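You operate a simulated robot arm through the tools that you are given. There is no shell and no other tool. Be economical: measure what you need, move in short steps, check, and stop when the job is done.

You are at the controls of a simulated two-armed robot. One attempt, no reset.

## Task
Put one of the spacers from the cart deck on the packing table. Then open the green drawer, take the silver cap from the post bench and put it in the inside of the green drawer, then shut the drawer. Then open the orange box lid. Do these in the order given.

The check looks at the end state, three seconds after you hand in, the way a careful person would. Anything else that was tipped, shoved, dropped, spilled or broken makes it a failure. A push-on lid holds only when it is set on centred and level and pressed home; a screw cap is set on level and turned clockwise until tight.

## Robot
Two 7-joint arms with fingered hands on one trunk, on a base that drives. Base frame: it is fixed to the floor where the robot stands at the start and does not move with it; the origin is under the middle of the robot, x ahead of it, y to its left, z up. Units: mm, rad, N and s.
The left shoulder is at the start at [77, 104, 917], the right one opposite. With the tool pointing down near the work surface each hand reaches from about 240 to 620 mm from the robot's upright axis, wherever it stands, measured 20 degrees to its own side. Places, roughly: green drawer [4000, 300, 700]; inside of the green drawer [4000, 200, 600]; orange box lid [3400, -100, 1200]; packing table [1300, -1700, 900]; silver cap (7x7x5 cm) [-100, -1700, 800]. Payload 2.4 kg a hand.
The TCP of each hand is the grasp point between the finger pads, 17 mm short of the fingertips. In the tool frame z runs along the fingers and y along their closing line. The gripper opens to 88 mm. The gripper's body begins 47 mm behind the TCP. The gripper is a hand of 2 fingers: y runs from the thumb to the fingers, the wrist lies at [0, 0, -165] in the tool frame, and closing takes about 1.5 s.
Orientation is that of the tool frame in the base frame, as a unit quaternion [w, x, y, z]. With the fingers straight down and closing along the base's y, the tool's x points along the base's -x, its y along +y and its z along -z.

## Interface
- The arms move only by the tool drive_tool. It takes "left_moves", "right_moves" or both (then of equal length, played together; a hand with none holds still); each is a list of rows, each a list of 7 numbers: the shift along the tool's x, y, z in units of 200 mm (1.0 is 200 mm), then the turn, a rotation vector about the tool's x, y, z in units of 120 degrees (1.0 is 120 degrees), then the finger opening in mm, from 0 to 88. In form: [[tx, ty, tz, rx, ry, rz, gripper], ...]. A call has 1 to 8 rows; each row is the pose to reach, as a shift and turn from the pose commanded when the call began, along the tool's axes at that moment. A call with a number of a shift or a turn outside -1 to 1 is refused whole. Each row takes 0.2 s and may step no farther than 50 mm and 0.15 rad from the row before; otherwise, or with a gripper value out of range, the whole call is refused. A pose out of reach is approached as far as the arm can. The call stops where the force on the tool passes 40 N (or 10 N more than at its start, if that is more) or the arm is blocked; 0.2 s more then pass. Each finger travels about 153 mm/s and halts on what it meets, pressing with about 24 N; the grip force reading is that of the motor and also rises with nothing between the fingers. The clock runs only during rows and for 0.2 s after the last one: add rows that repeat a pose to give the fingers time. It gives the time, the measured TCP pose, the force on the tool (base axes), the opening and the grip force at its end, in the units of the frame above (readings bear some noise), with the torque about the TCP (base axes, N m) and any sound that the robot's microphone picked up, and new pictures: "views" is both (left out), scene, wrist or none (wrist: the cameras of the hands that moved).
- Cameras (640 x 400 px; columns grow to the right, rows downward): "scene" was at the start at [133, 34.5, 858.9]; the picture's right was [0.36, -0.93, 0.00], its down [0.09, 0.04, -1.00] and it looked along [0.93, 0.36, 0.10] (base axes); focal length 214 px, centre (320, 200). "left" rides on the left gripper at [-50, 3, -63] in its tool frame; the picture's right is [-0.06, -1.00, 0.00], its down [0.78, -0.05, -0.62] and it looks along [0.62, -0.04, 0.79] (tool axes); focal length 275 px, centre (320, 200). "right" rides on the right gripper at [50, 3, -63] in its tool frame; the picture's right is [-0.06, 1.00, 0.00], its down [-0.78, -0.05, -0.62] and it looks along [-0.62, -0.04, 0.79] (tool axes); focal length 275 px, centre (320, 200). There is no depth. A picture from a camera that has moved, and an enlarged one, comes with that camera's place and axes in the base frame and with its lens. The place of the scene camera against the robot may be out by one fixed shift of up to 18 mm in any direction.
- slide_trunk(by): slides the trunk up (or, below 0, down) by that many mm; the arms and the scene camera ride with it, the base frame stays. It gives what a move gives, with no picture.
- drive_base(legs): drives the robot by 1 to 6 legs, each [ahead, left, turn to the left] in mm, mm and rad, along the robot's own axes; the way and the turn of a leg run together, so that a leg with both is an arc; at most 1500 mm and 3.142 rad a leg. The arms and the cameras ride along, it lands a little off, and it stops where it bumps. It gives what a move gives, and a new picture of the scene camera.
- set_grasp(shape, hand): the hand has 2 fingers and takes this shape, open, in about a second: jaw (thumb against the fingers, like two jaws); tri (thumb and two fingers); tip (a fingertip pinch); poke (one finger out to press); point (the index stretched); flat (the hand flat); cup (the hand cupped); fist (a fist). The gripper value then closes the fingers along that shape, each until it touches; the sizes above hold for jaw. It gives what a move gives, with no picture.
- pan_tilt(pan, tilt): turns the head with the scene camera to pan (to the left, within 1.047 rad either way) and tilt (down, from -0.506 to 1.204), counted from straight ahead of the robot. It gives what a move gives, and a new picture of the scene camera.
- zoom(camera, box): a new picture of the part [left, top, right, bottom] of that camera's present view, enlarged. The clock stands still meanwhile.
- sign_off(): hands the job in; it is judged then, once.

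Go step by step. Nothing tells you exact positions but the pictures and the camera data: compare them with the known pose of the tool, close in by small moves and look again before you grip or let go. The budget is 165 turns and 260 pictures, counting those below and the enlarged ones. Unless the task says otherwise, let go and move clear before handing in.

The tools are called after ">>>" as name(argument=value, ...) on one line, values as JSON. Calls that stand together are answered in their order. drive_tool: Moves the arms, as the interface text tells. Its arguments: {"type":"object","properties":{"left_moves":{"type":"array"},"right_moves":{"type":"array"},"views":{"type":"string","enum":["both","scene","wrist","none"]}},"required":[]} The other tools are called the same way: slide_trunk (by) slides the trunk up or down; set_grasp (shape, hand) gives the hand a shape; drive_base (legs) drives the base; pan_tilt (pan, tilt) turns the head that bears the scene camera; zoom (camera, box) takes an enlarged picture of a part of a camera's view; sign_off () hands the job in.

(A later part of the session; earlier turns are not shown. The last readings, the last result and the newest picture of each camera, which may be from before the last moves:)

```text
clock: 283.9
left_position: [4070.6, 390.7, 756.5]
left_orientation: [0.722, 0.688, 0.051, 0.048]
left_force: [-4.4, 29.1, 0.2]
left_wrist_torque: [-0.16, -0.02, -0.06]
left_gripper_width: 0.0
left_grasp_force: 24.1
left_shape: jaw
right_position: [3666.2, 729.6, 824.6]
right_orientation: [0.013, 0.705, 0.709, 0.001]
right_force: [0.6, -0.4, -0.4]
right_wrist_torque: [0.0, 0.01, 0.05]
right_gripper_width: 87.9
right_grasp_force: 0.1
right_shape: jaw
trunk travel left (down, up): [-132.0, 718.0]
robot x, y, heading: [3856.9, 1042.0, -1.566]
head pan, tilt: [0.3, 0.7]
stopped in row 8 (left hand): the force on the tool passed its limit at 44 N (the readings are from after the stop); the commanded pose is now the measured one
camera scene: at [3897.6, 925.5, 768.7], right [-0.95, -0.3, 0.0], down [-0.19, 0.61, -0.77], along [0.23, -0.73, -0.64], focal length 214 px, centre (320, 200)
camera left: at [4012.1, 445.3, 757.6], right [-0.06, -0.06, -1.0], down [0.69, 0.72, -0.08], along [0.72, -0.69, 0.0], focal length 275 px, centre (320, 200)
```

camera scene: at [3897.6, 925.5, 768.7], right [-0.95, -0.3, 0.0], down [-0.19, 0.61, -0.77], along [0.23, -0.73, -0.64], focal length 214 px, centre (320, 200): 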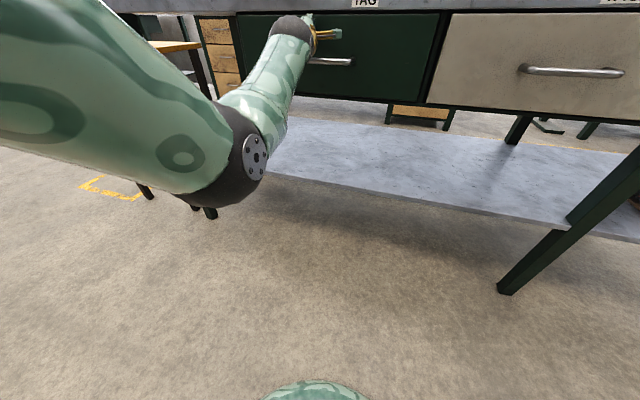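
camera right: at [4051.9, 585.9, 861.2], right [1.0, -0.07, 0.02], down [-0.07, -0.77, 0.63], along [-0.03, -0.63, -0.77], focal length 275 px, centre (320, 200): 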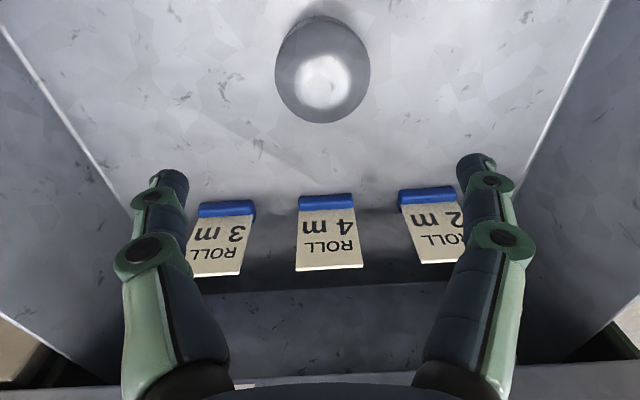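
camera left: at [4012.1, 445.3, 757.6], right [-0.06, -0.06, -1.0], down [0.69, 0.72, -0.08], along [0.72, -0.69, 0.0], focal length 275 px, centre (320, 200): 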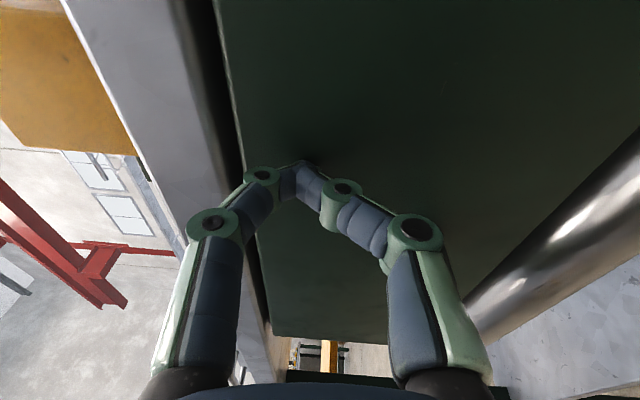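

The drawer hit its stop at 44 N. I'll withdraw the hand and check that it is flush.

>>> drive_tool(left_moves=[[0.01, 0, -0.1, 0, 0, 0, 0], [0.03, 0, -0.3, 0, 0, 0, 0], [0.05, 0, -0.5, 0, 0, 0, 0], [0.07, 0.05, -0.7, 0, 0, 0, 0]], views="none")

>>> drive_base(legs=[[-40, -300, 0]])

>>> slide_trunk(by=100)

>>> pan_tilt(pan=0.75, tilt=0.45)

```text
clock: 284.9
left_position: [4064.3, 527.0, 761.2]
left_orientation: [0.722, 0.689, 0.05, 0.048]
left_force: [0.4, -0.8, -0.3]
left_wrist_torque: [0.01, 0.0, -0.04]
left_gripper_width: 0.0
left_grasp_force: 24.3
left_shape: jaw
right_position: [3666.1, 726.0, 824.6]
right_orientation: [0.012, 0.705, 0.709, 0.002]
right_force: [-0.4, -0.4, -0.6]
right_wrist_torque: [0.0, 0.0, 0.02]
right_gripper_width: 87.8
right_grasp_force: 0.1
right_shape: jaw
trunk travel left (down, up): [-132.0, 718.0]
robot x, y, heading: [3859.6, 1038.1, -1.566]
head pan, tilt: [0.3, 0.7]
```

```text
clock: 287.0
left_position: [3765.1, 565.1, 759.7]
left_orientation: [0.722, 0.689, 0.05, 0.047]
left_force: [0.6, 0.5, 0.4]
left_wrist_torque: [0.02, -0.02, 0.0]
left_gripper_width: 0.0
left_grasp_force: 23.4
left_shape: jaw
right_position: [3367.6, 768.8, 824.6]
right_orientation: [0.011, 0.706, 0.708, 0.002]
right_force: [-0.4, -1.0, 0.2]
right_wrist_torque: [0.0, 0.0, 0.0]
right_gripper_width: 87.7
right_grasp_force: 0.0
right_shape: jaw
trunk travel left (down, up): [-132.0, 718.0]
robot x, y, heading: [3563.7, 1083.2, -1.568]
head pan, tilt: [0.3, 0.7]
camera scene: at [3600.1, 963.7, 768.3], right [-0.95, -0.3, 0.0], down [-0.19, 0.62, -0.76], along [0.23, -0.73, -0.64], focal length 214 px, centre (320, 200)
```

scene: 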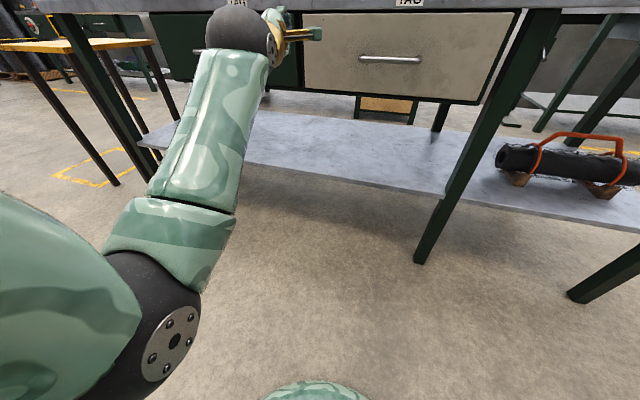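

```text
clock: 288.3
left_position: [3764.6, 565.4, 860.7]
left_orientation: [0.721, 0.689, 0.05, 0.046]
left_force: [-0.2, 0.4, 0.2]
left_wrist_torque: [0.01, 0.02, 0.02]
left_gripper_width: 0.0
left_grasp_force: 24.8
left_shape: jaw
right_position: [3368.9, 768.2, 925.2]
right_orientation: [0.011, 0.706, 0.708, 0.001]
right_force: [-0.1, 0.1, -0.5]
right_wrist_torque: [0.01, 0.0, 0.0]
right_gripper_width: 88.0
right_grasp_force: 0.1
right_shape: jaw
trunk travel left (down, up): [-232.0, 618.0]
robot x, y, heading: [3563.8, 1082.5, -1.57]
head pan, tilt: [0.3, 0.7]
```

```text
clock: 289.2
left_position: [3764.7, 566.3, 859.6]
left_orientation: [0.722, 0.689, 0.049, 0.047]
left_force: [-0.6, -0.3, -0.9]
left_wrist_torque: [0.04, 0.0, 0.01]
left_gripper_width: 0.1
left_grasp_force: 23.9
left_shape: jaw
right_position: [3368.3, 768.7, 924.9]
right_orientation: [0.011, 0.705, 0.709, 0.002]
right_force: [0.3, 0.4, 0.9]
right_wrist_torque: [0.0, 0.0, -0.01]
right_gripper_width: 87.8
right_grasp_force: 0.0
right_shape: jaw
trunk travel left (down, up): [-232.0, 618.0]
robot x, y, heading: [3563.0, 1081.5, -1.564]
head pan, tilt: [0.75, 0.45]
camera scene: at [3633.3, 979.5, 886.4], right [-0.77, -0.64, 0.0], down [-0.3, 0.36, -0.89], along [0.57, -0.68, -0.46], focal length 214 px, centre (320, 200)
```

scene: 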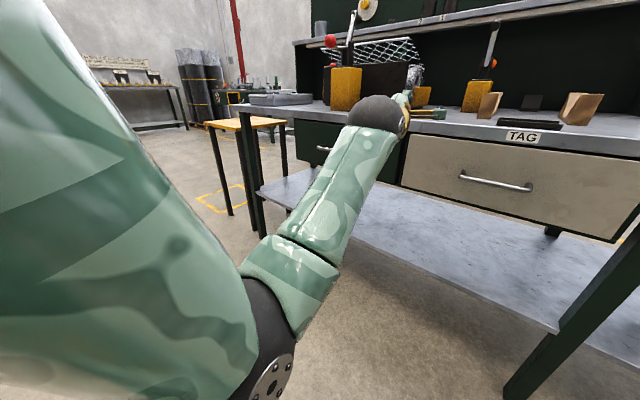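

Zooming on the drawer fronts to check flushness.

>>> zoom(camera="scene", box=[270, 90, 470, 220])

```text
3.08 times, centred on (370, 155) of scene
camera zoom: at [3633.3, 979.5, 886.4], right [-0.77, -0.64, 0.0], down [-0.3, 0.36, -0.89], along [0.57, -0.68, -0.46], focal length 660 px, centre (166, 338)
```

zoom: 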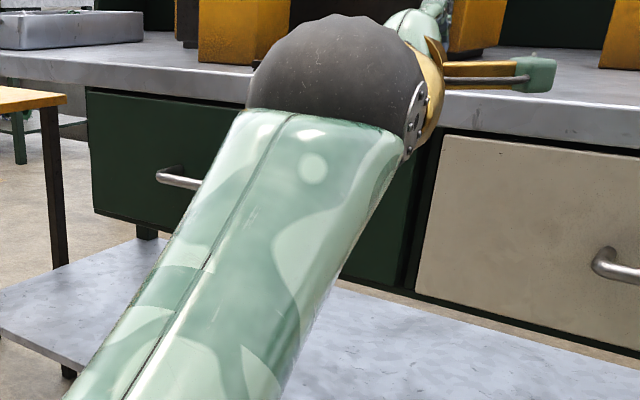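

The drawer is flush. Next is the orange box: I'll raise the trunk and look at it closely.

>>> slide_trunk(by=400)

>>> pan_tilt(pan=-0.2, tilt=0.35)

>>> zoom(camera="scene", box=[220, 90, 420, 220])

```text
clock: 293.0
left_position: [3769.7, 565.2, 1261.1]
left_orientation: [0.721, 0.689, 0.044, 0.054]
left_force: [0.1, -0.1, -0.4]
left_wrist_torque: [-0.01, 0.0, 0.04]
left_gripper_width: 0.3
left_grasp_force: 24.1
left_shape: jaw
right_position: [3368.3, 768.9, 1323.5]
right_orientation: [0.012, 0.705, 0.709, 0.002]
right_force: [-0.3, -0.9, -0.7]
right_wrist_torque: [0.01, 0.05, -0.03]
right_gripper_width: 87.9
right_grasp_force: 0.0
right_shape: jaw
trunk travel left (down, up): [-632.0, 218.0]
robot x, y, heading: [3567.3, 1080.7, -1.573]
head pan, tilt: [0.75, 0.45]
```

```text
clock: 294.3
left_position: [3767.4, 566.0, 1260.0]
left_orientation: [0.723, 0.688, 0.046, 0.052]
left_force: [0.5, -0.2, -0.3]
left_wrist_torque: [0.03, 0.0, -0.03]
left_gripper_width: 0.0
left_grasp_force: 23.9
left_shape: jaw
right_position: [3368.0, 768.4, 1325.3]
right_orientation: [0.012, 0.705, 0.709, 0.001]
right_force: [0.7, 1.0, 0.3]
right_wrist_torque: [0.03, 0.02, 0.01]
right_gripper_width: 88.2
right_grasp_force: 0.0
right_shape: jaw
trunk travel left (down, up): [-632.0, 218.0]
robot x, y, heading: [3563.1, 1081.5, -1.576]
head pan, tilt: [-0.201, 0.351]
camera scene: at [3641.5, 996.8, 1287.1], right [-0.68, -0.73, 0.0], down [-0.35, 0.32, -0.88], along [0.64, -0.6, -0.47], focal length 214 px, centre (320, 200)
```

scene: 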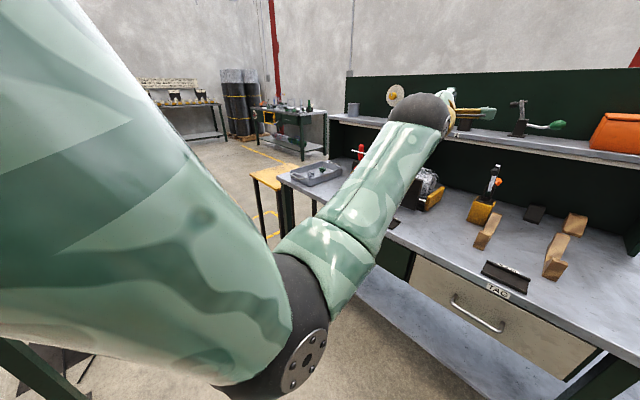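

```text
3.08 times, centred on (320, 155) of scene
camera zoom: at [3641.5, 996.8, 1287.1], right [-0.68, -0.73, 0.0], down [-0.35, 0.32, -0.88], along [0.64, -0.6, -0.47], focal length 660 px, centre (320, 338)
```

zoom: 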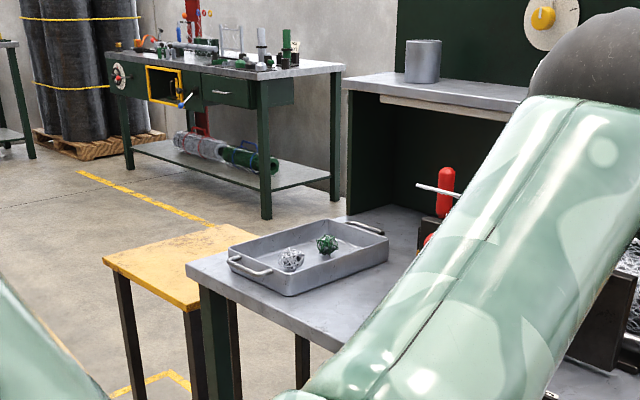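

The head picture did not follow this time either; I'll ask again.

>>> pan_tilt(pan=-0.25, tilt=0.3)

>>> zoom(camera="scene", box=[240, 110, 420, 230])

```text
clock: 294.9
left_position: [3767.8, 566.3, 1261.6]
left_orientation: [0.722, 0.689, 0.047, 0.051]
left_force: [-0.1, 0.6, -0.5]
left_wrist_torque: [-0.01, -0.01, -0.02]
left_gripper_width: 0.2
left_grasp_force: 24.2
left_shape: jaw
right_position: [3367.9, 768.7, 1323.6]
right_orientation: [0.012, 0.706, 0.708, 0.002]
right_force: [-0.7, 0.4, -0.2]
right_wrist_torque: [0.02, -0.02, 0.02]
right_gripper_width: 88.1
right_grasp_force: 0.0
right_shape: jaw
trunk travel left (down, up): [-632.0, 218.0]
robot x, y, heading: [3565.1, 1080.2, -1.568]
head pan, tilt: [-0.25, 0.3]
camera scene: at [3641.1, 996.5, 1286.9], right [-0.69, -0.73, 0.0], down [-0.35, 0.33, -0.88], along [0.64, -0.6, -0.48], focal length 214 px, centre (320, 200)
```

scene: 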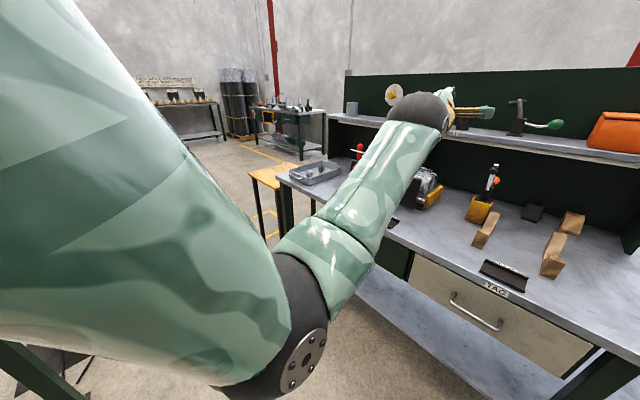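

```text
3.33 times, centred on (330, 170) of scene
camera zoom: at [3641.1, 996.5, 1286.9], right [-0.69, -0.73, 0.0], down [-0.35, 0.33, -0.88], along [0.64, -0.6, -0.48], focal length 715 px, centre (287, 300)
```

zoom: 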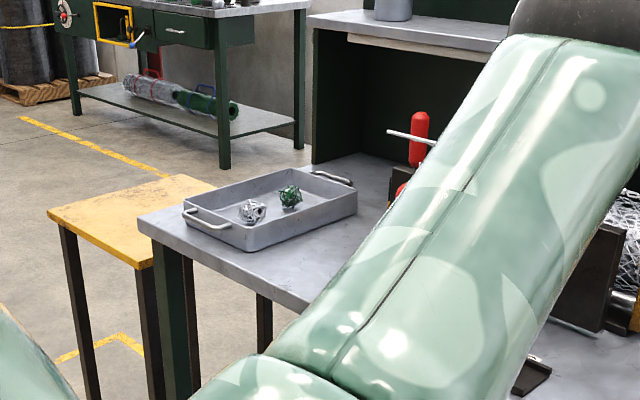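

The head is being held by the folded left arm. I'll extend the left arm forward, above the table, to free it.

>>> drive_tool(left_moves=[[0, 0, 0.2, 0, 0, 0, 0], [0, 0, 0.4, 0, 0, 0, 0], [0, 0, 0.6, 0, 0, 0, 0]], views="none")

>>> pan_tilt(pan=-0.3, tilt=0.25)

>>> zoom(camera="scene", box=[200, 140, 360, 250])

```text
clock: 295.7
left_position: [3778.7, 445.6, 1264.6]
left_orientation: [0.721, 0.69, 0.049, 0.047]
left_force: [-0.9, -0.4, 0.8]
left_wrist_torque: [-0.01, -0.03, -0.02]
left_gripper_width: 0.1
left_grasp_force: 24.1
left_shape: jaw
right_position: [3368.6, 768.2, 1323.8]
right_orientation: [0.012, 0.706, 0.708, 0.002]
right_force: [-0.7, 0.5, -0.3]
right_wrist_torque: [-0.04, 0.01, -0.02]
right_gripper_width: 87.6
right_grasp_force: 0.0
right_shape: jaw
trunk travel left (down, up): [-632.0, 218.0]
robot x, y, heading: [3560.8, 1084.4, -1.569]
head pan, tilt: [-0.25, 0.3]
```

```text
clock: 296.3
left_position: [3781.1, 448.7, 1265.2]
left_orientation: [0.721, 0.689, 0.05, 0.048]
left_force: [0.0, -0.1, -1.1]
left_wrist_torque: [0.03, 0.0, -0.01]
left_gripper_width: 0.1
left_grasp_force: 23.9
left_shape: jaw
right_position: [3369.0, 769.0, 1324.9]
right_orientation: [0.011, 0.706, 0.709, 0.001]
right_force: [0.0, -0.5, 0.3]
right_wrist_torque: [-0.02, 0.04, 0.01]
right_gripper_width: 88.0
right_grasp_force: 0.1
right_shape: jaw
trunk travel left (down, up): [-632.0, 218.0]
robot x, y, heading: [3559.7, 1081.7, -1.567]
head pan, tilt: [-0.3, 0.25]
camera scene: at [3547.3, 969.7, 1309.6], right [-0.96, 0.29, 0.0], down [0.07, 0.24, -0.97], along [-0.29, -0.93, -0.25], focal length 214 px, centre (320, 200)
```

scene: 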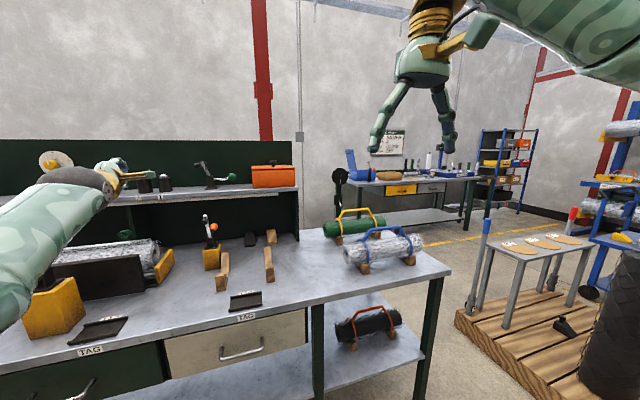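

```text
3.64 times, centred on (280, 195) of scene
camera zoom: at [3547.3, 969.7, 1309.6], right [-0.96, 0.29, 0.0], down [0.07, 0.24, -0.97], along [-0.29, -0.93, -0.25], focal length 780 px, centre (466, 218)
```

zoom: 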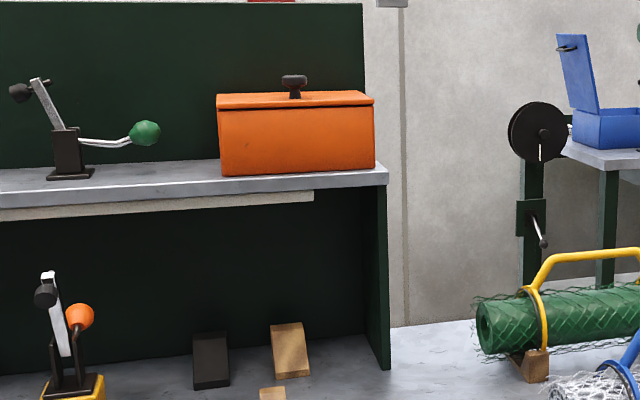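

The orange box has a dark knob on its lid, near [3455, −89, 1222], with the hinge most likely at the back like the open blue box. I'll prepare the right hand by extending it and pitching it to point forward.

>>> drive_tool(right_moves=[[-0.2, 0.1, 0, 0, 0, 0, 88], [-0.4, 0.2, 0, 0, 0, 0, 88], [-0.6, 0.3, 0, 0, 0, 0, 88], [-0.8, 0.4, 0, 0, 0, 0, 88], [-1.0, 0.43, 0, 0, 0, 0, 88]], views="none")

>>> drive_tool(right_moves=[[0, 0, 0, 0, -0.07, 0, 88], [0, 0, 0, 0, -0.14, 0, 88], [0, 0, 0, 0, -0.21, 0, 88], [0, 0, 0, 0, -0.28, 0, 88], [0, 0, 0, 0, -0.35, 0, 88], [0, 0, 0, 0, -0.42, 0, 88], [0, 0, 0, 0, -0.49, 0, 88], [0, 0, 0, 0, -0.56, 0, 88]], views="none")

>>> drive_tool(right_moves=[[0, 0, 0, 0, -0.07, 0, 88], [0, 0, 0, 0, -0.14, 0, 88], [0, 0, 0, 0, -0.19, 0, 88], [0, 0, 0, 0, -0.19, 0, 88]])

```text
clock: 297.5
left_position: [3781.4, 446.5, 1265.0]
left_orientation: [0.721, 0.689, 0.049, 0.046]
left_force: [0.3, -1.1, 0.1]
left_wrist_torque: [0.01, -0.02, -0.03]
left_gripper_width: 0.0
left_grasp_force: 24.2
left_shape: jaw
right_position: [3454.3, 569.6, 1329.0]
right_orientation: [0.013, 0.705, 0.709, 0.001]
right_force: [0.5, 0.2, -1.1]
right_wrist_torque: [0.01, 0.0, 0.0]
right_gripper_width: 88.2
right_grasp_force: 0.0
right_shape: jaw
trunk travel left (down, up): [-632.0, 218.0]
robot x, y, heading: [3562.2, 1084.3, -1.569]
head pan, tilt: [-0.3, 0.25]
```

```text
clock: 299.3
left_position: [3782.3, 447.6, 1265.2]
left_orientation: [0.722, 0.689, 0.05, 0.046]
left_force: [-0.8, -0.8, 1.2]
left_wrist_torque: [0.01, 0.01, 0.01]
left_gripper_width: 0.0
left_grasp_force: 24.2
left_shape: jaw
right_position: [3453.9, 568.4, 1328.7]
right_orientation: [0.403, 0.589, 0.582, -0.39]
right_force: [0.2, 0.5, 0.4]
right_wrist_torque: [-0.02, -0.04, 0.0]
right_gripper_width: 88.0
right_grasp_force: 0.1
right_shape: jaw
trunk travel left (down, up): [-632.0, 218.0]
robot x, y, heading: [3563.9, 1081.4, -1.57]
head pan, tilt: [-0.3, 0.25]
```

```text
clock: 300.3
left_position: [3781.1, 447.7, 1265.1]
left_orientation: [0.722, 0.689, 0.049, 0.047]
left_force: [0.3, 0.0, 0.2]
left_wrist_torque: [0.03, 0.02, 0.01]
left_gripper_width: 0.0
left_grasp_force: 23.9
left_shape: jaw
right_position: [3455.3, 568.8, 1327.9]
right_orientation: [0.509, 0.5, 0.492, -0.498]
right_force: [-0.6, 0.4, -0.4]
right_wrist_torque: [0.02, 0.03, 0.0]
right_gripper_width: 87.8
right_grasp_force: 0.1
right_shape: jaw
trunk travel left (down, up): [-632.0, 218.0]
robot x, y, heading: [3565.5, 1080.9, -1.567]
head pan, tilt: [-0.3, 0.25]
camera scene: at [3547.3, 969.6, 1309.6], right [-0.96, 0.29, 0.0], down [0.07, 0.24, -0.97], along [-0.29, -0.93, -0.25], focal length 214 px, centre (320, 200)
camera right: at [3458.7, 632.7, 1277.2], right [1.0, 0.0, 0.08], down [-0.07, 0.63, 0.77], along [-0.05, -0.78, 0.63], focal length 275 px, centre (320, 200)
```

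scene: 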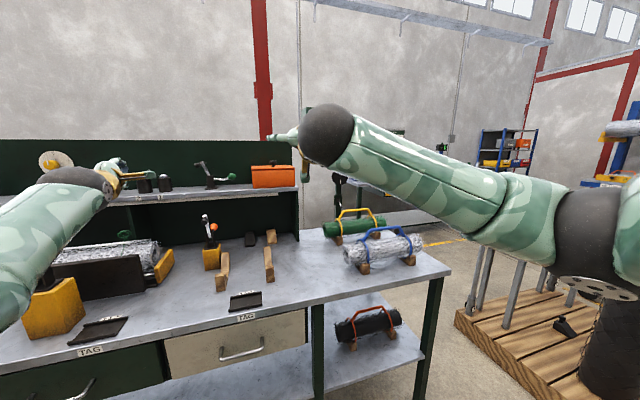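
right: 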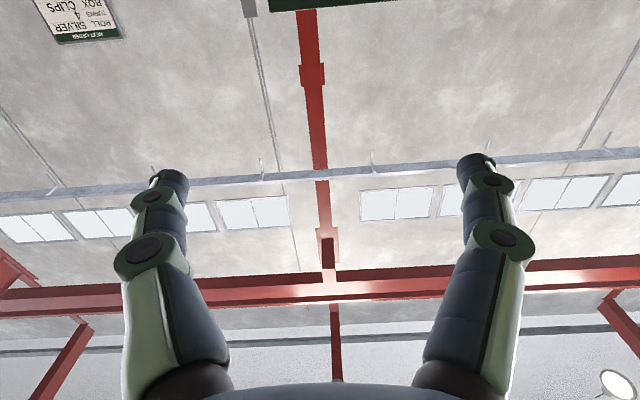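

The right hand now points forward. I'll raise the left hand clear of the shelf items, then drive toward the table and lower the trunk a bit.

>>> drive_tool(left_moves=[[0, 0.2, -0.1, 0, 0, 0, 0], [0, 0.4, -0.2, 0, 0, 0, 0], [0, 0.6, -0.3, 0, 0, 0, 0]], views="none")

>>> drive_base(legs=[[330, 0, 0]])

>>> pan_tilt(pan=-0.1, tilt=0.3)

>>> zoom(camera="scene", box=[260, 120, 420, 230])

```text
clock: 301.1
left_position: [3773.9, 508.3, 1383.1]
left_orientation: [0.722, 0.689, 0.049, 0.047]
left_force: [0.0, 0.5, -0.9]
left_wrist_torque: [0.0, -0.04, 0.0]
left_gripper_width: 0.2
left_grasp_force: 23.9
left_shape: jaw
right_position: [3455.5, 568.8, 1328.1]
right_orientation: [0.509, 0.5, 0.494, -0.497]
right_force: [0.2, 1.2, 0.3]
right_wrist_torque: [0.02, 0.02, 0.02]
right_gripper_width: 87.8
right_grasp_force: 0.0
right_shape: jaw
trunk travel left (down, up): [-632.0, 218.0]
robot x, y, heading: [3563.2, 1079.8, -1.566]
head pan, tilt: [-0.3, 0.25]
```

```text
clock: 303.3
left_position: [3774.6, 180.0, 1383.9]
left_orientation: [0.722, 0.689, 0.05, 0.047]
left_force: [-0.2, -0.3, 0.4]
left_wrist_torque: [-0.02, 0.0, -0.04]
left_gripper_width: 0.1
left_grasp_force: 23.7
left_shape: jaw
right_position: [3456.3, 239.7, 1327.7]
right_orientation: [0.509, 0.501, 0.492, -0.498]
right_force: [-0.3, 0.3, -0.2]
right_wrist_torque: [0.0, -0.04, -0.01]
right_gripper_width: 87.8
right_grasp_force: 0.1
right_shape: jaw
trunk travel left (down, up): [-632.0, 218.0]
robot x, y, heading: [3564.4, 754.8, -1.572]
head pan, tilt: [-0.3, 0.25]
camera scene: at [3547.8, 640.0, 1309.5], right [-0.96, 0.29, 0.0], down [0.07, 0.24, -0.97], along [-0.28, -0.93, -0.25], focal length 214 px, centre (320, 200)
```

scene: 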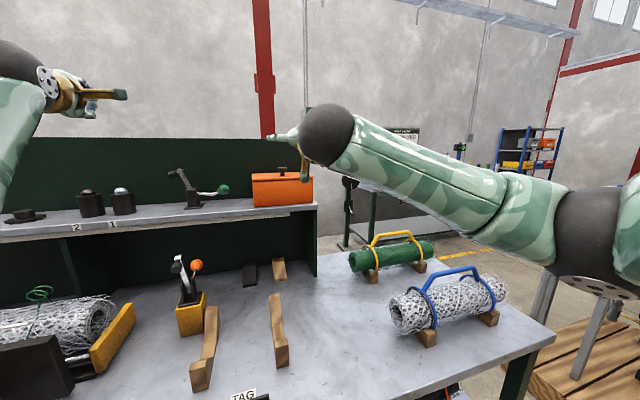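

```text
clock: 304.0
left_position: [3775.7, 180.4, 1384.2]
left_orientation: [0.722, 0.689, 0.05, 0.047]
left_force: [0.2, 0.5, 0.7]
left_wrist_torque: [0.01, 0.01, 0.0]
left_gripper_width: 0.0
left_grasp_force: 24.4
left_shape: jaw
right_position: [3456.2, 240.6, 1328.3]
right_orientation: [0.509, 0.501, 0.492, -0.498]
right_force: [-0.1, -0.1, 0.2]
right_wrist_torque: [-0.01, 0.0, -0.01]
right_gripper_width: 88.0
right_grasp_force: 0.0
right_shape: jaw
trunk travel left (down, up): [-632.0, 218.0]
robot x, y, heading: [3563.7, 753.0, -1.567]
head pan, tilt: [-0.099, 0.3]
camera scene: at [3566.1, 637.1, 1304.9], right [-1.0, 0.1, 0.0], down [0.03, 0.29, -0.96], along [-0.09, -0.95, -0.3], focal length 214 px, centre (320, 200)
```

scene: 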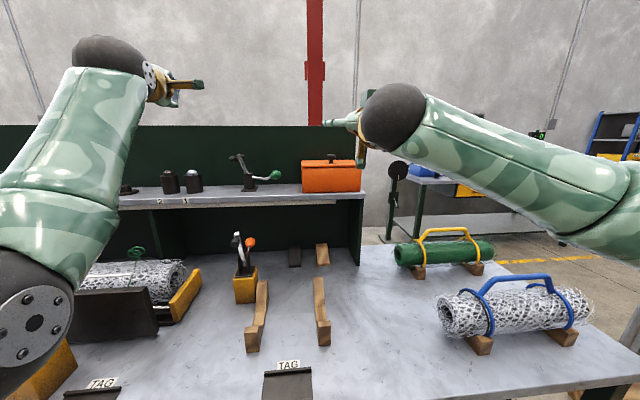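

```text
3.64 times, centred on (340, 175) of scene
camera zoom: at [3566.1, 637.1, 1304.9], right [-1.0, 0.1, 0.0], down [0.03, 0.29, -0.96], along [-0.09, -0.95, -0.3], focal length 780 px, centre (247, 291)
```

zoom: 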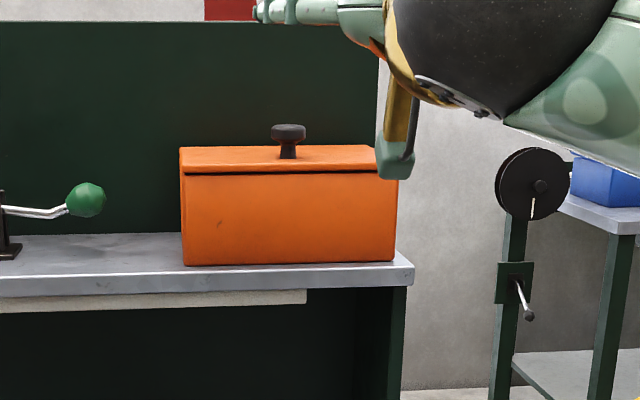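

The lid has a thin gap line at its front and the knob sits mid-lid. I'll zoom closer to understand the geometry.

>>> zoom(camera="scene", box=[290, 145, 380, 205])

```text
6.67 times, centred on (335, 175) of scene
camera zoom: at [3566.1, 637.1, 1304.9], right [-1.0, 0.1, 0.0], down [0.03, 0.29, -0.96], along [-0.09, -0.95, -0.3], focal length 1430 px, centre (220, 367)
```

zoom: 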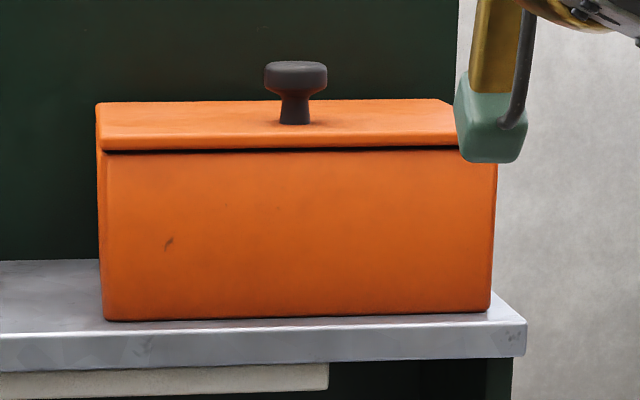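

Geometry: the lid is about 126 mm deep, hinged against the panel (top z ≈ 1330), with the knob 38 mm behind its front edge. The front side is out of reach for lifting, but from the corridor side I can reach over the panel with the hand pointing down. I'll back out and drive around.

>>> drive_base(legs=[[-290, 0, 0], [0, -1085, 0]])

>>> drive_tool(left_moves=[[0, 0, 0, 0.07, 0, 0, 40], [0, 0, 0, 0.14, 0, 0, 60], [0, 0, 0, 0.21, 0, 0, 60], [0, 0, 0, 0.28, 0, 0, 60], [0, 0, 0, 0.35, 0, 0, 60], [0, 0, 0, 0.42, 0, 0, 60], [0, 0, 0, 0.49, 0, 0, 60], [0, 0, 0, 0.56, 0, 0, 60]], views="none")

>>> drive_tool(left_moves=[[0, 0, 0, 0.07, 0, 0, 60], [0, 0, 0, 0.13, 0, 0, 60], [0, 0, 0, 0.19, 0, 0, 60]], views="none")

```text
clock: 311.1
left_position: [2692.7, 475.4, 1384.7]
left_orientation: [0.722, 0.69, 0.041, 0.037]
left_force: [-0.1, -0.7, 0.0]
left_wrist_torque: [0.02, -0.02, -0.02]
left_gripper_width: 0.1
left_grasp_force: 23.9
left_shape: jaw
right_position: [2374.8, 542.6, 1328.8]
right_orientation: [0.504, 0.506, 0.487, -0.503]
right_force: [-0.1, 0.5, 0.0]
right_wrist_torque: [-0.01, -0.01, -0.01]
right_gripper_width: 88.0
right_grasp_force: 0.1
right_shape: jaw
trunk travel left (down, up): [-632.0, 218.0]
robot x, y, heading: [2499.2, 1059.4, -1.592]
head pan, tilt: [-0.099, 0.3]
camera scene: at [2496.3, 937.5, 1304.9], right [-0.99, 0.12, 0.0], down [0.04, 0.29, -0.96], along [-0.12, -0.95, -0.3], focal length 214 px, centre (320, 200)
```

scene: 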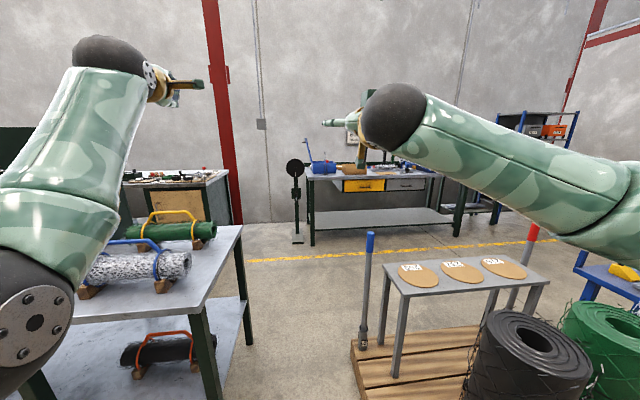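

```text
clock: 312.9
left_position: [2692.4, 475.1, 1385.0]
left_orientation: [0.218, 0.974, 0.054, 0.009]
left_force: [0.4, -0.2, 0.3]
left_wrist_torque: [0.04, -0.01, -0.05]
left_gripper_width: 59.9
left_grasp_force: 0.1
left_shape: jaw
right_position: [2376.2, 542.6, 1328.0]
right_orientation: [0.503, 0.507, 0.486, -0.504]
right_force: [-0.1, 0.1, 0.4]
right_wrist_torque: [-0.03, 0.03, -0.01]
right_gripper_width: 87.7
right_grasp_force: 0.1
right_shape: jaw
trunk travel left (down, up): [-632.0, 218.0]
robot x, y, heading: [2495.0, 1053.9, -1.592]
head pan, tilt: [-0.099, 0.3]
```

```text
clock: 313.7
left_position: [2679.4, 507.9, 1331.6]
left_orientation: [0.02, 0.998, 0.055, -0.002]
left_force: [1.2, 0.2, 0.3]
left_wrist_torque: [0.03, 0.01, -0.01]
left_gripper_width: 59.7
left_grasp_force: 0.0
left_shape: jaw
left hand out of reach, approached as far as the arm can: row 2, 3
right_position: [2375.7, 541.9, 1327.6]
right_orientation: [0.502, 0.507, 0.487, -0.504]
right_force: [-0.1, 0.8, -0.3]
right_wrist_torque: [0.01, 0.01, 0.04]
right_gripper_width: 88.1
right_grasp_force: 0.1
right_shape: jaw
trunk travel left (down, up): [-632.0, 218.0]
robot x, y, heading: [2497.1, 1049.8, -1.597]
head pan, tilt: [-0.099, 0.3]
```

The left hand points down again but near full stretch. I'll lower and pull it in, then undo the 90° roll.

>>> drive_tool(left_moves=[[0, 0, 0.15, 0, 0, 0, 60], [0, -0.05, 0.3, 0, 0, 0, 60], [0, -0.2, 0.4, 0, 0, 0, 60], [0, -0.35, 0.4, 0, 0, 0, 60], [0, -0.5, 0.4, 0, 0, 0, 60]], views="none")

>>> drive_tool(left_moves=[[0, 0, 0, 0, 0, -0.07, 60], [0, 0, 0, 0, 0, -0.14, 60], [0, 0, 0, 0, 0, -0.21, 60], [0, 0, 0, 0, 0, -0.28, 60], [0, 0, 0, 0, 0, -0.35, 60], [0, 0, 0, 0, 0, -0.42, 60], [0, 0, 0, 0, 0, -0.49, 60], [0, 0, 0, 0, 0, -0.56, 60]], views="none")

>>> drive_tool(left_moves=[[0, 0, 0, 0, 0, -0.07, 60], [0, 0, 0, 0, 0, -0.12, 60], [0, 0, 0, 0, 0, -0.15, 60]], views="none")

```text
clock: 314.9
left_position: [2674.4, 499.7, 1259.0]
left_orientation: [0.022, 0.998, 0.055, -0.002]
left_force: [-0.4, -0.3, 0.7]
left_wrist_torque: [-0.01, -0.02, 0.01]
left_gripper_width: 59.8
left_grasp_force: 0.1
left_shape: jaw
left hand out of reach, approached as far as the arm can: row 1, 2, 3, 4, 5
right_position: [2376.4, 542.4, 1328.4]
right_orientation: [0.503, 0.507, 0.486, -0.504]
right_force: [0.1, 0.6, 0.1]
right_wrist_torque: [-0.02, 0.0, -0.02]
right_gripper_width: 88.1
right_grasp_force: 0.0
right_shape: jaw
trunk travel left (down, up): [-632.0, 218.0]
robot x, y, heading: [2496.0, 1054.8, -1.597]
head pan, tilt: [-0.099, 0.3]
```

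```text
clock: 316.7
left_position: [2677.4, 499.3, 1258.4]
left_orientation: [0.017, 0.8, 0.6, -0.014]
left_force: [0.5, 1.0, 0.1]
left_wrist_torque: [0.04, 0.01, -0.03]
left_gripper_width: 60.0
left_grasp_force: 0.1
left_shape: jaw
right_position: [2375.9, 543.0, 1326.9]
right_orientation: [0.503, 0.506, 0.486, -0.504]
right_force: [0.0, -0.3, -0.3]
right_wrist_torque: [0.0, -0.01, 0.07]
right_gripper_width: 88.0
right_grasp_force: 0.2
right_shape: jaw
trunk travel left (down, up): [-632.0, 218.0]
robot x, y, heading: [2497.0, 1051.7, -1.597]
head pan, tilt: [-0.099, 0.3]
```

```text
clock: 317.5
left_position: [2677.3, 499.7, 1257.6]
left_orientation: [0.015, 0.697, 0.716, -0.017]
left_force: [0.2, 0.1, 0.1]
left_wrist_torque: [-0.01, -0.01, 0.02]
left_gripper_width: 59.8
left_grasp_force: 0.0
left_shape: jaw
left hand out of reach, approached as far as the arm can: row 3
right_position: [2375.6, 543.2, 1328.4]
right_orientation: [0.502, 0.507, 0.486, -0.505]
right_force: [-0.2, -0.1, -0.4]
right_wrist_torque: [0.01, 0.0, -0.02]
right_gripper_width: 87.9
right_grasp_force: 0.0
right_shape: jaw
trunk travel left (down, up): [-632.0, 218.0]
robot x, y, heading: [2497.9, 1053.5, -1.594]
head pan, tilt: [-0.099, 0.3]
```

The left arm is straight again. I'll use the earlier trick: up along the sphere, then straight down, then in.

>>> drive_tool(left_moves=[[0, 0, -0.2, 0, 0, 0, 60], [0, 0, -0.4, 0, 0, 0, 60], [0, 0, -0.6, 0, 0, 0, 60]], views="none")

>>> drive_tool(left_moves=[[0, 0, 0.1, 0, 0, 0, 60], [0, 0, 0.2, 0, 0, 0, 60], [0, 0, 0.3, 0, 0, 0, 60], [0, 0, 0.4, 0, 0, 0, 60], [0, 0, 0.5, 0, 0, 0, 60]], views="none")

>>> drive_tool(left_moves=[[0.03, 0, 0, 0, 0, 0, 60], [0.06, 0, 0, 0, 0, 0, 60], [0.1, 0, 0, 0, 0, 0, 60], [0.16, 0, 0, 0, 0, 0, 60], [0.24, 0, 0, 0, 0, 0, 60], [0.34, 0, 0, 0, 0, 0, 60], [0.46, 0, 0, 0, 0, 0, 60]], views="none")

```text
clock: 318.3
left_position: [2676.3, 517.7, 1376.6]
left_orientation: [0.016, 0.698, 0.716, -0.017]
left_force: [-0.3, 0.4, -0.6]
left_wrist_torque: [0.02, 0.01, -0.03]
left_gripper_width: 59.8
left_grasp_force: 0.0
left_shape: jaw
left hand out of reach, approached as far as the arm can: row 2, 3
right_position: [2375.2, 544.3, 1328.6]
right_orientation: [0.503, 0.507, 0.486, -0.505]
right_force: [-0.6, -0.2, 0.9]
right_wrist_torque: [-0.01, -0.05, 0.0]
right_gripper_width: 87.6
right_grasp_force: 0.0
right_shape: jaw
trunk travel left (down, up): [-632.0, 218.0]
robot x, y, heading: [2495.9, 1055.2, -1.596]
head pan, tilt: [-0.099, 0.3]
```

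```text
clock: 319.5
left_position: [2674.9, 511.7, 1275.0]
left_orientation: [0.016, 0.697, 0.716, -0.017]
left_force: [0.3, -0.2, 0.3]
left_wrist_torque: [0.02, 0.03, -0.01]
left_gripper_width: 59.7
left_grasp_force: 0.0
left_shape: jaw
right_position: [2375.5, 543.2, 1327.7]
right_orientation: [0.503, 0.507, 0.486, -0.504]
right_force: [-0.3, 0.0, -0.2]
right_wrist_torque: [-0.02, -0.02, 0.03]
right_gripper_width: 88.1
right_grasp_force: 0.1
right_shape: jaw
trunk travel left (down, up): [-632.0, 218.0]
robot x, y, heading: [2497.8, 1053.2, -1.597]
head pan, tilt: [-0.099, 0.3]
```

```text
clock: 321.1
left_position: [2691.7, 584.5, 1258.5]
left_orientation: [0.016, 0.698, 0.716, -0.017]
left_force: [1.0, -0.7, 0.2]
left_wrist_torque: [-0.01, -0.01, 0.01]
left_gripper_width: 59.6
left_grasp_force: 0.0
left_shape: jaw
left hand out of reach, approached as far as the arm can: row 6, 7
right_position: [2376.8, 543.3, 1327.8]
right_orientation: [0.503, 0.507, 0.486, -0.504]
right_force: [-0.2, -0.8, -0.8]
right_wrist_torque: [-0.03, -0.02, 0.0]
right_gripper_width: 88.0
right_grasp_force: 0.0
right_shape: jaw
trunk travel left (down, up): [-632.0, 218.0]
robot x, y, heading: [2495.4, 1054.7, -1.596]
head pan, tilt: [-0.099, 0.3]
```

I now understand the arm's working shell. I'll drive through the aisle to the corridor, turn to face +y and stand behind the panel, with the trunk raised.

>>> drive_base(legs=[[0, 0, 0.026], [880, 0, 0], [890, 0, 0]])

>>> slide_trunk(by=111)

>>> drive_base(legs=[[0, 0, 1.57], [0, 0, 1.57]])

```text
clock: 330.5
left_position: [2724.6, -1203.8, 1258.6]
left_orientation: [0.016, 0.683, 0.73, -0.017]
left_force: [1.1, -1.0, -0.3]
left_wrist_torque: [0.02, -0.01, 0.0]
left_gripper_width: 59.7
left_grasp_force: 0.2
left_shape: jaw
right_position: [2412.8, -1257.8, 1328.2]
right_orientation: [0.512, 0.498, 0.495, -0.495]
right_force: [0.5, -0.2, 0.0]
right_wrist_torque: [0.01, -0.02, -0.01]
right_gripper_width: 87.9
right_grasp_force: 0.1
right_shape: jaw
trunk travel left (down, up): [-632.0, 218.0]
robot x, y, heading: [2510.3, -741.6, -1.556]
head pan, tilt: [-0.099, 0.3]
camera scene: at [2517.2, -860.0, 1304.9], right [-1.0, 0.08, 0.0], down [0.02, 0.3, -0.96], along [-0.08, -0.95, -0.3], focal length 214 px, centre (320, 200)
```

scene: 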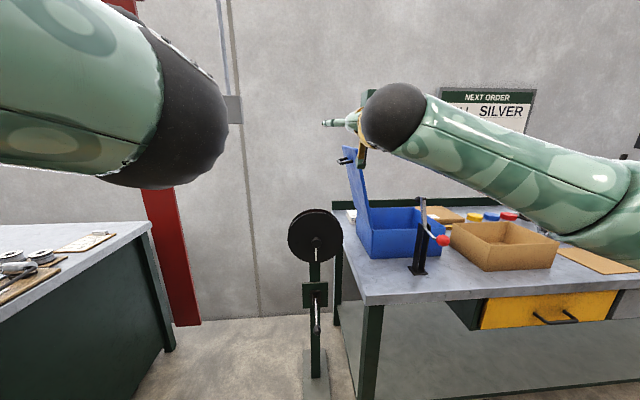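

```text
clock: 331.9
left_position: [2724.0, -1205.1, 1370.1]
left_orientation: [0.015, 0.683, 0.73, -0.016]
left_force: [0.2, -0.5, -0.4]
left_wrist_torque: [0.01, -0.01, 0.0]
left_gripper_width: 59.6
left_grasp_force: 0.1
left_shape: jaw
right_position: [2411.9, -1258.2, 1438.6]
right_orientation: [0.513, 0.497, 0.495, -0.494]
right_force: [0.8, -0.6, 0.7]
right_wrist_torque: [-0.04, 0.05, 0.03]
right_gripper_width: 88.0
right_grasp_force: 0.1
right_shape: jaw
trunk travel left (down, up): [-743.0, 107.0]
robot x, y, heading: [2511.1, -742.1, -1.558]
head pan, tilt: [-0.099, 0.3]
```

```text
clock: 340.0
left_position: [2303.0, -280.3, 1370.9]
left_orientation: [-0.016, 0.729, -0.684, -0.017]
left_force: [0.1, -0.1, -0.1]
left_wrist_torque: [-0.02, 0.02, -0.02]
left_gripper_width: 59.8
left_grasp_force: 0.1
left_shape: jaw
right_position: [2614.5, -228.1, 1438.8]
right_orientation: [0.495, -0.495, 0.498, 0.512]
right_force: [-0.9, -0.6, -0.5]
right_wrist_torque: [-0.01, -0.04, 0.01]
right_gripper_width: 88.0
right_grasp_force: 0.1
right_shape: jaw
trunk travel left (down, up): [-743.0, 107.0]
robot x, y, heading: [2515.8, -742.6, 1.579]
head pan, tilt: [-0.099, 0.3]
camera scene: at [2532.4, -620.4, 1416.0], right [1.0, -0.09, 0.0], down [-0.03, -0.29, -0.96], along [0.08, 0.95, -0.3], focal length 214 px, centre (320, 200)
```

scene: 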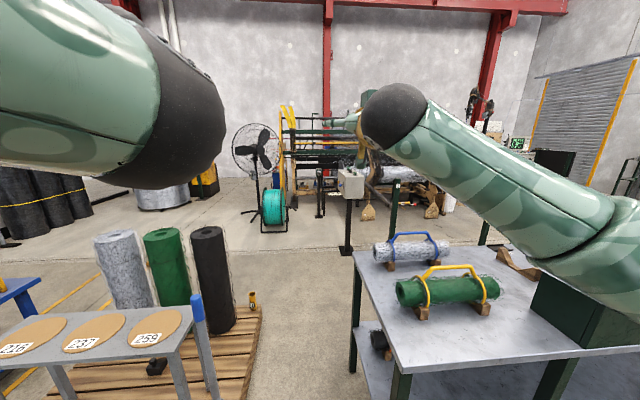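

Now facing +y. I'll strafe right to x ≈ 3560 behind the panel.

>>> drive_base(legs=[[0, -1046, -0.008]])

>>> pan_tilt(pan=0.2, tilt=0.5)

```text
clock: 345.4
left_position: [3351.9, -270.2, 1369.7]
left_orientation: [-0.017, 0.727, -0.686, -0.016]
left_force: [-0.2, 0.8, -0.2]
left_wrist_torque: [-0.01, 0.02, 0.02]
left_gripper_width: 59.7
left_grasp_force: 0.1
left_shape: jaw
right_position: [3665.3, -219.9, 1438.9]
right_orientation: [0.496, -0.495, 0.499, 0.511]
right_force: [0.0, 0.3, 0.2]
right_wrist_torque: [-0.01, 0.01, -0.01]
right_gripper_width: 87.8
right_grasp_force: 0.0
right_shape: jaw
trunk travel left (down, up): [-743.0, 107.0]
robot x, y, heading: [3557.8, -735.2, 1.573]
head pan, tilt: [-0.099, 0.3]
camera scene: at [3580.1, -610.8, 1416.0], right [1.0, -0.09, 0.0], down [-0.03, -0.29, -0.96], along [0.09, 0.95, -0.3], focal length 214 px, centre (320, 200)
```

scene: 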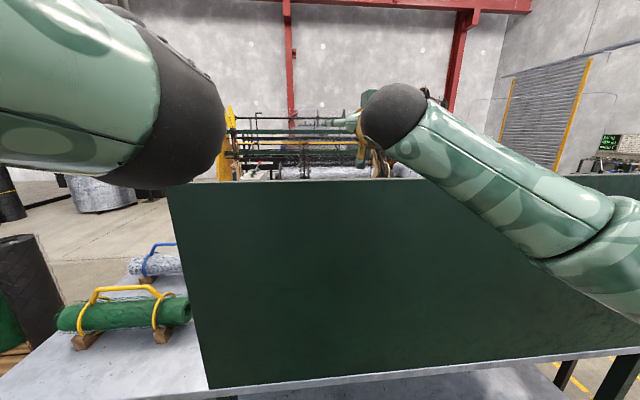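

```text
clock: 346.1
left_position: [3352.0, -270.8, 1370.1]
left_orientation: [-0.017, 0.727, -0.686, -0.017]
left_force: [-0.9, -0.2, -0.3]
left_wrist_torque: [0.01, 0.0, 0.02]
left_gripper_width: 60.0
left_grasp_force: 0.1
left_shape: jaw
right_position: [3663.5, -219.4, 1439.2]
right_orientation: [0.497, -0.493, 0.5, 0.511]
right_force: [0.8, 0.5, 0.5]
right_wrist_torque: [0.01, 0.01, 0.01]
right_gripper_width: 88.0
right_grasp_force: 0.1
right_shape: jaw
trunk travel left (down, up): [-743.0, 107.0]
robot x, y, heading: [3560.4, -733.1, 1.581]
head pan, tilt: [0.201, 0.499]
camera scene: at [3552.5, -614.7, 1397.6], right [0.98, 0.2, 0.0], down [0.1, -0.47, -0.88], along [-0.18, 0.86, -0.48], focal length 214 px, centre (320, 200)
```

scene: 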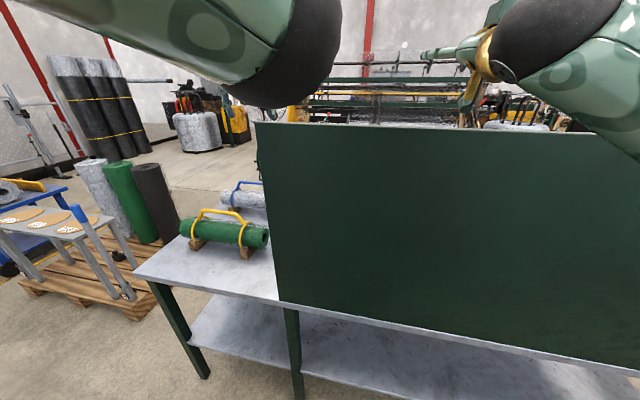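

The panel top is about z 1325. I'll move the base in to y ≈ −650 and bring the left hand over the panel above the knob.

>>> drive_base(legs=[[83, 0, 0]])

>>> drive_tool(left_moves=[[-0.1, -0.1, 0, 0, 0, 0, 60], [-0.2, -0.2, 0, 0, 0, 0, 60], [-0.3, -0.3, 0, 0, 0, 0, 60], [-0.4, -0.42, 0, 0, 0, 0, 60], [-0.48, -0.53, 0, 0, 0, 0, 60], [-0.48, -0.53, 0, 0, 0, 0, 60]])

```text
clock: 347.2
left_position: [3352.0, -186.5, 1369.3]
left_orientation: [-0.016, 0.726, -0.688, -0.016]
left_force: [0.3, -0.1, 0.4]
left_wrist_torque: [-0.01, -0.01, -0.01]
left_gripper_width: 59.8
left_grasp_force: 0.0
left_shape: jaw
right_position: [3664.2, -134.7, 1437.6]
right_orientation: [0.497, -0.494, 0.499, 0.509]
right_force: [-0.5, 0.4, -0.2]
right_wrist_torque: [-0.02, 0.0, -0.02]
right_gripper_width: 88.1
right_grasp_force: 0.1
right_shape: jaw
trunk travel left (down, up): [-743.0, 107.0]
robot x, y, heading: [3561.2, -650.8, 1.576]
head pan, tilt: [0.201, 0.499]
camera scene: at [3552.2, -531.4, 1397.5], right [0.98, 0.2, 0.0], down [0.1, -0.47, -0.88], along [-0.18, 0.86, -0.48], focal length 214 px, centre (320, 200)
```

scene: 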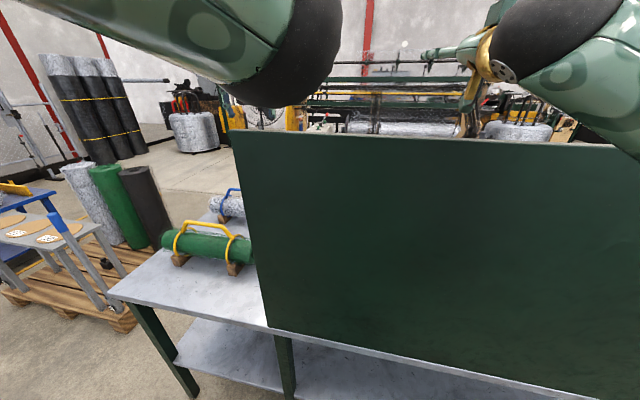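

```text
clock: 348.6
left_position: [3453.3, -104.6, 1373.8]
left_orientation: [-0.018, 0.726, -0.687, -0.016]
left_force: [0.8, -0.5, -0.2]
left_wrist_torque: [-0.01, 0.03, 0.02]
left_gripper_width: 59.8
left_grasp_force: 0.0
left_shape: jaw
left hand out of reach, approached as far as the arm can: row 5, 6
right_position: [3663.6, -136.4, 1438.0]
right_orientation: [0.497, -0.493, 0.5, 0.509]
right_force: [-1.6, -0.2, 1.6]
right_wrist_torque: [0.0, 0.01, 0.0]
right_gripper_width: 87.9
right_grasp_force: 0.0
right_shape: jaw
trunk travel left (down, up): [-743.0, 107.0]
robot x, y, heading: [3558.0, -651.8, 1.574]
head pan, tilt: [0.201, 0.499]
camera scene: at [3551.4, -532.5, 1397.6], right [0.98, 0.2, 0.0], down [0.1, -0.47, -0.88], along [-0.18, 0.86, -0.48], focal length 214 px, centre (320, 200)
camera left: at [3447.7, -58.3, 1441.0], right [0.99, 0.12, 0.01], down [0.09, -0.81, 0.58], along [0.07, -0.58, -0.81], focal length 275 px, centre (320, 200)
```

scene: 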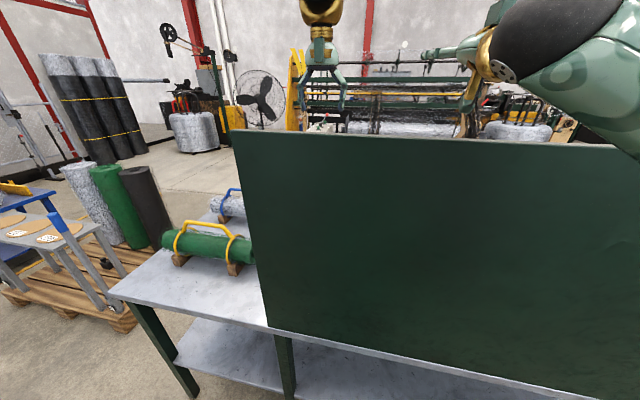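
left: 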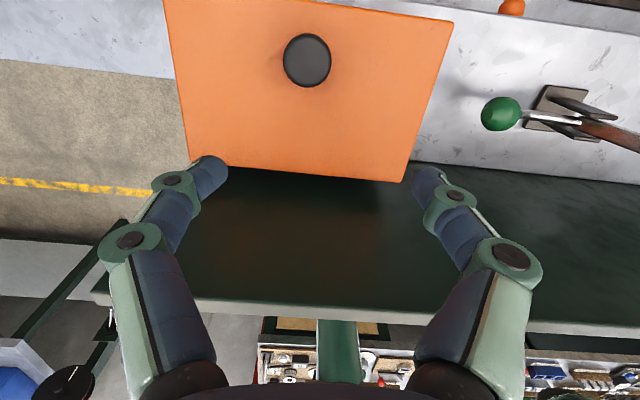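

The wrist camera shows the lid and knob clearly: knob at about [3444, −90, 1235], with the panel a bit behind the hinge edge. I'll move the base in slightly, then descend toward the knob.

>>> drive_base(legs=[[30, 0, 0]])

>>> drive_tool(left_moves=[[0.02, 0.01, 0.1, 0, 0, 0, 60], [0.05, 0.03, 0.2, 0, 0, 0, 60], [0.08, 0.045, 0.3, 0, 0, 0, 60], [0.08, 0.045, 0.4, 0, 0, 0, 60], [0.08, 0.045, 0.4, 0, 0, 0, 60]], views="wrist")

```text
clock: 349.5
left_position: [3453.8, -73.1, 1373.7]
left_orientation: [-0.017, 0.726, -0.688, -0.016]
left_force: [0.2, 0.1, 0.1]
left_wrist_torque: [0.0, -0.01, 0.0]
left_gripper_width: 59.9
left_grasp_force: 0.1
left_shape: jaw
right_position: [3665.2, -104.6, 1439.2]
right_orientation: [0.497, -0.494, 0.5, 0.509]
right_force: [-0.2, 0.5, -1.0]
right_wrist_torque: [0.0, -0.04, -0.01]
right_gripper_width: 87.8
right_grasp_force: 0.1
right_shape: jaw
trunk travel left (down, up): [-743.0, 107.0]
robot x, y, heading: [3559.9, -619.4, 1.575]
head pan, tilt: [0.201, 0.499]
camera scene: at [3552.2, -500.6, 1397.4], right [0.98, 0.2, 0.0], down [0.1, -0.47, -0.88], along [-0.18, 0.86, -0.48], focal length 214 px, centre (320, 200)
```

scene: 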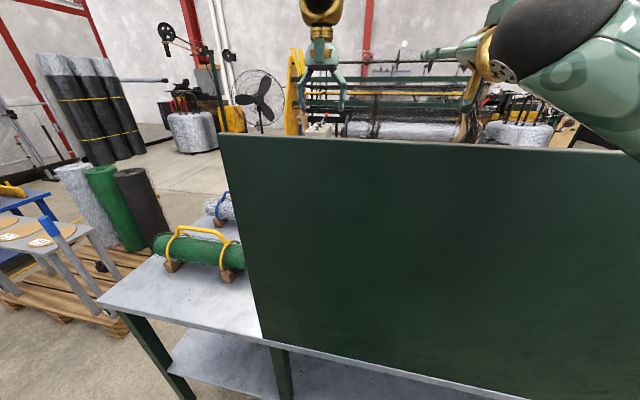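

```text
clock: 350.7
left_position: [3445.5, -88.8, 1296.0]
left_orientation: [-0.017, 0.727, -0.687, -0.017]
left_force: [0.2, -0.2, -0.2]
left_wrist_torque: [0.0, -0.05, 0.03]
left_gripper_width: 59.9
left_grasp_force: 0.1
left_shape: jaw
right_position: [3665.1, -107.2, 1439.3]
right_orientation: [0.497, -0.493, 0.5, 0.51]
right_force: [0.0, 1.0, -0.3]
right_wrist_torque: [0.02, -0.01, -0.01]
right_gripper_width: 87.7
right_grasp_force: 0.1
right_shape: jaw
trunk travel left (down, up): [-743.0, 107.0]
robot x, y, heading: [3558.7, -620.7, 1.577]
head pan, tilt: [0.201, 0.499]
camera left: at [3440.6, -42.3, 1362.3], right [0.99, 0.12, 0.01], down [0.09, -0.81, 0.58], along [0.07, -0.58, -0.81], focal length 275 px, centre (320, 200)
```

left: 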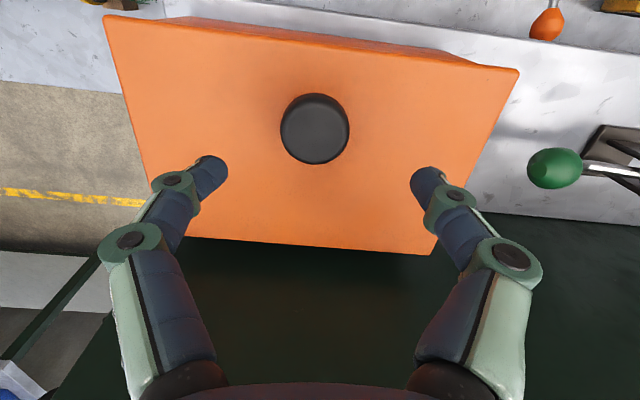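

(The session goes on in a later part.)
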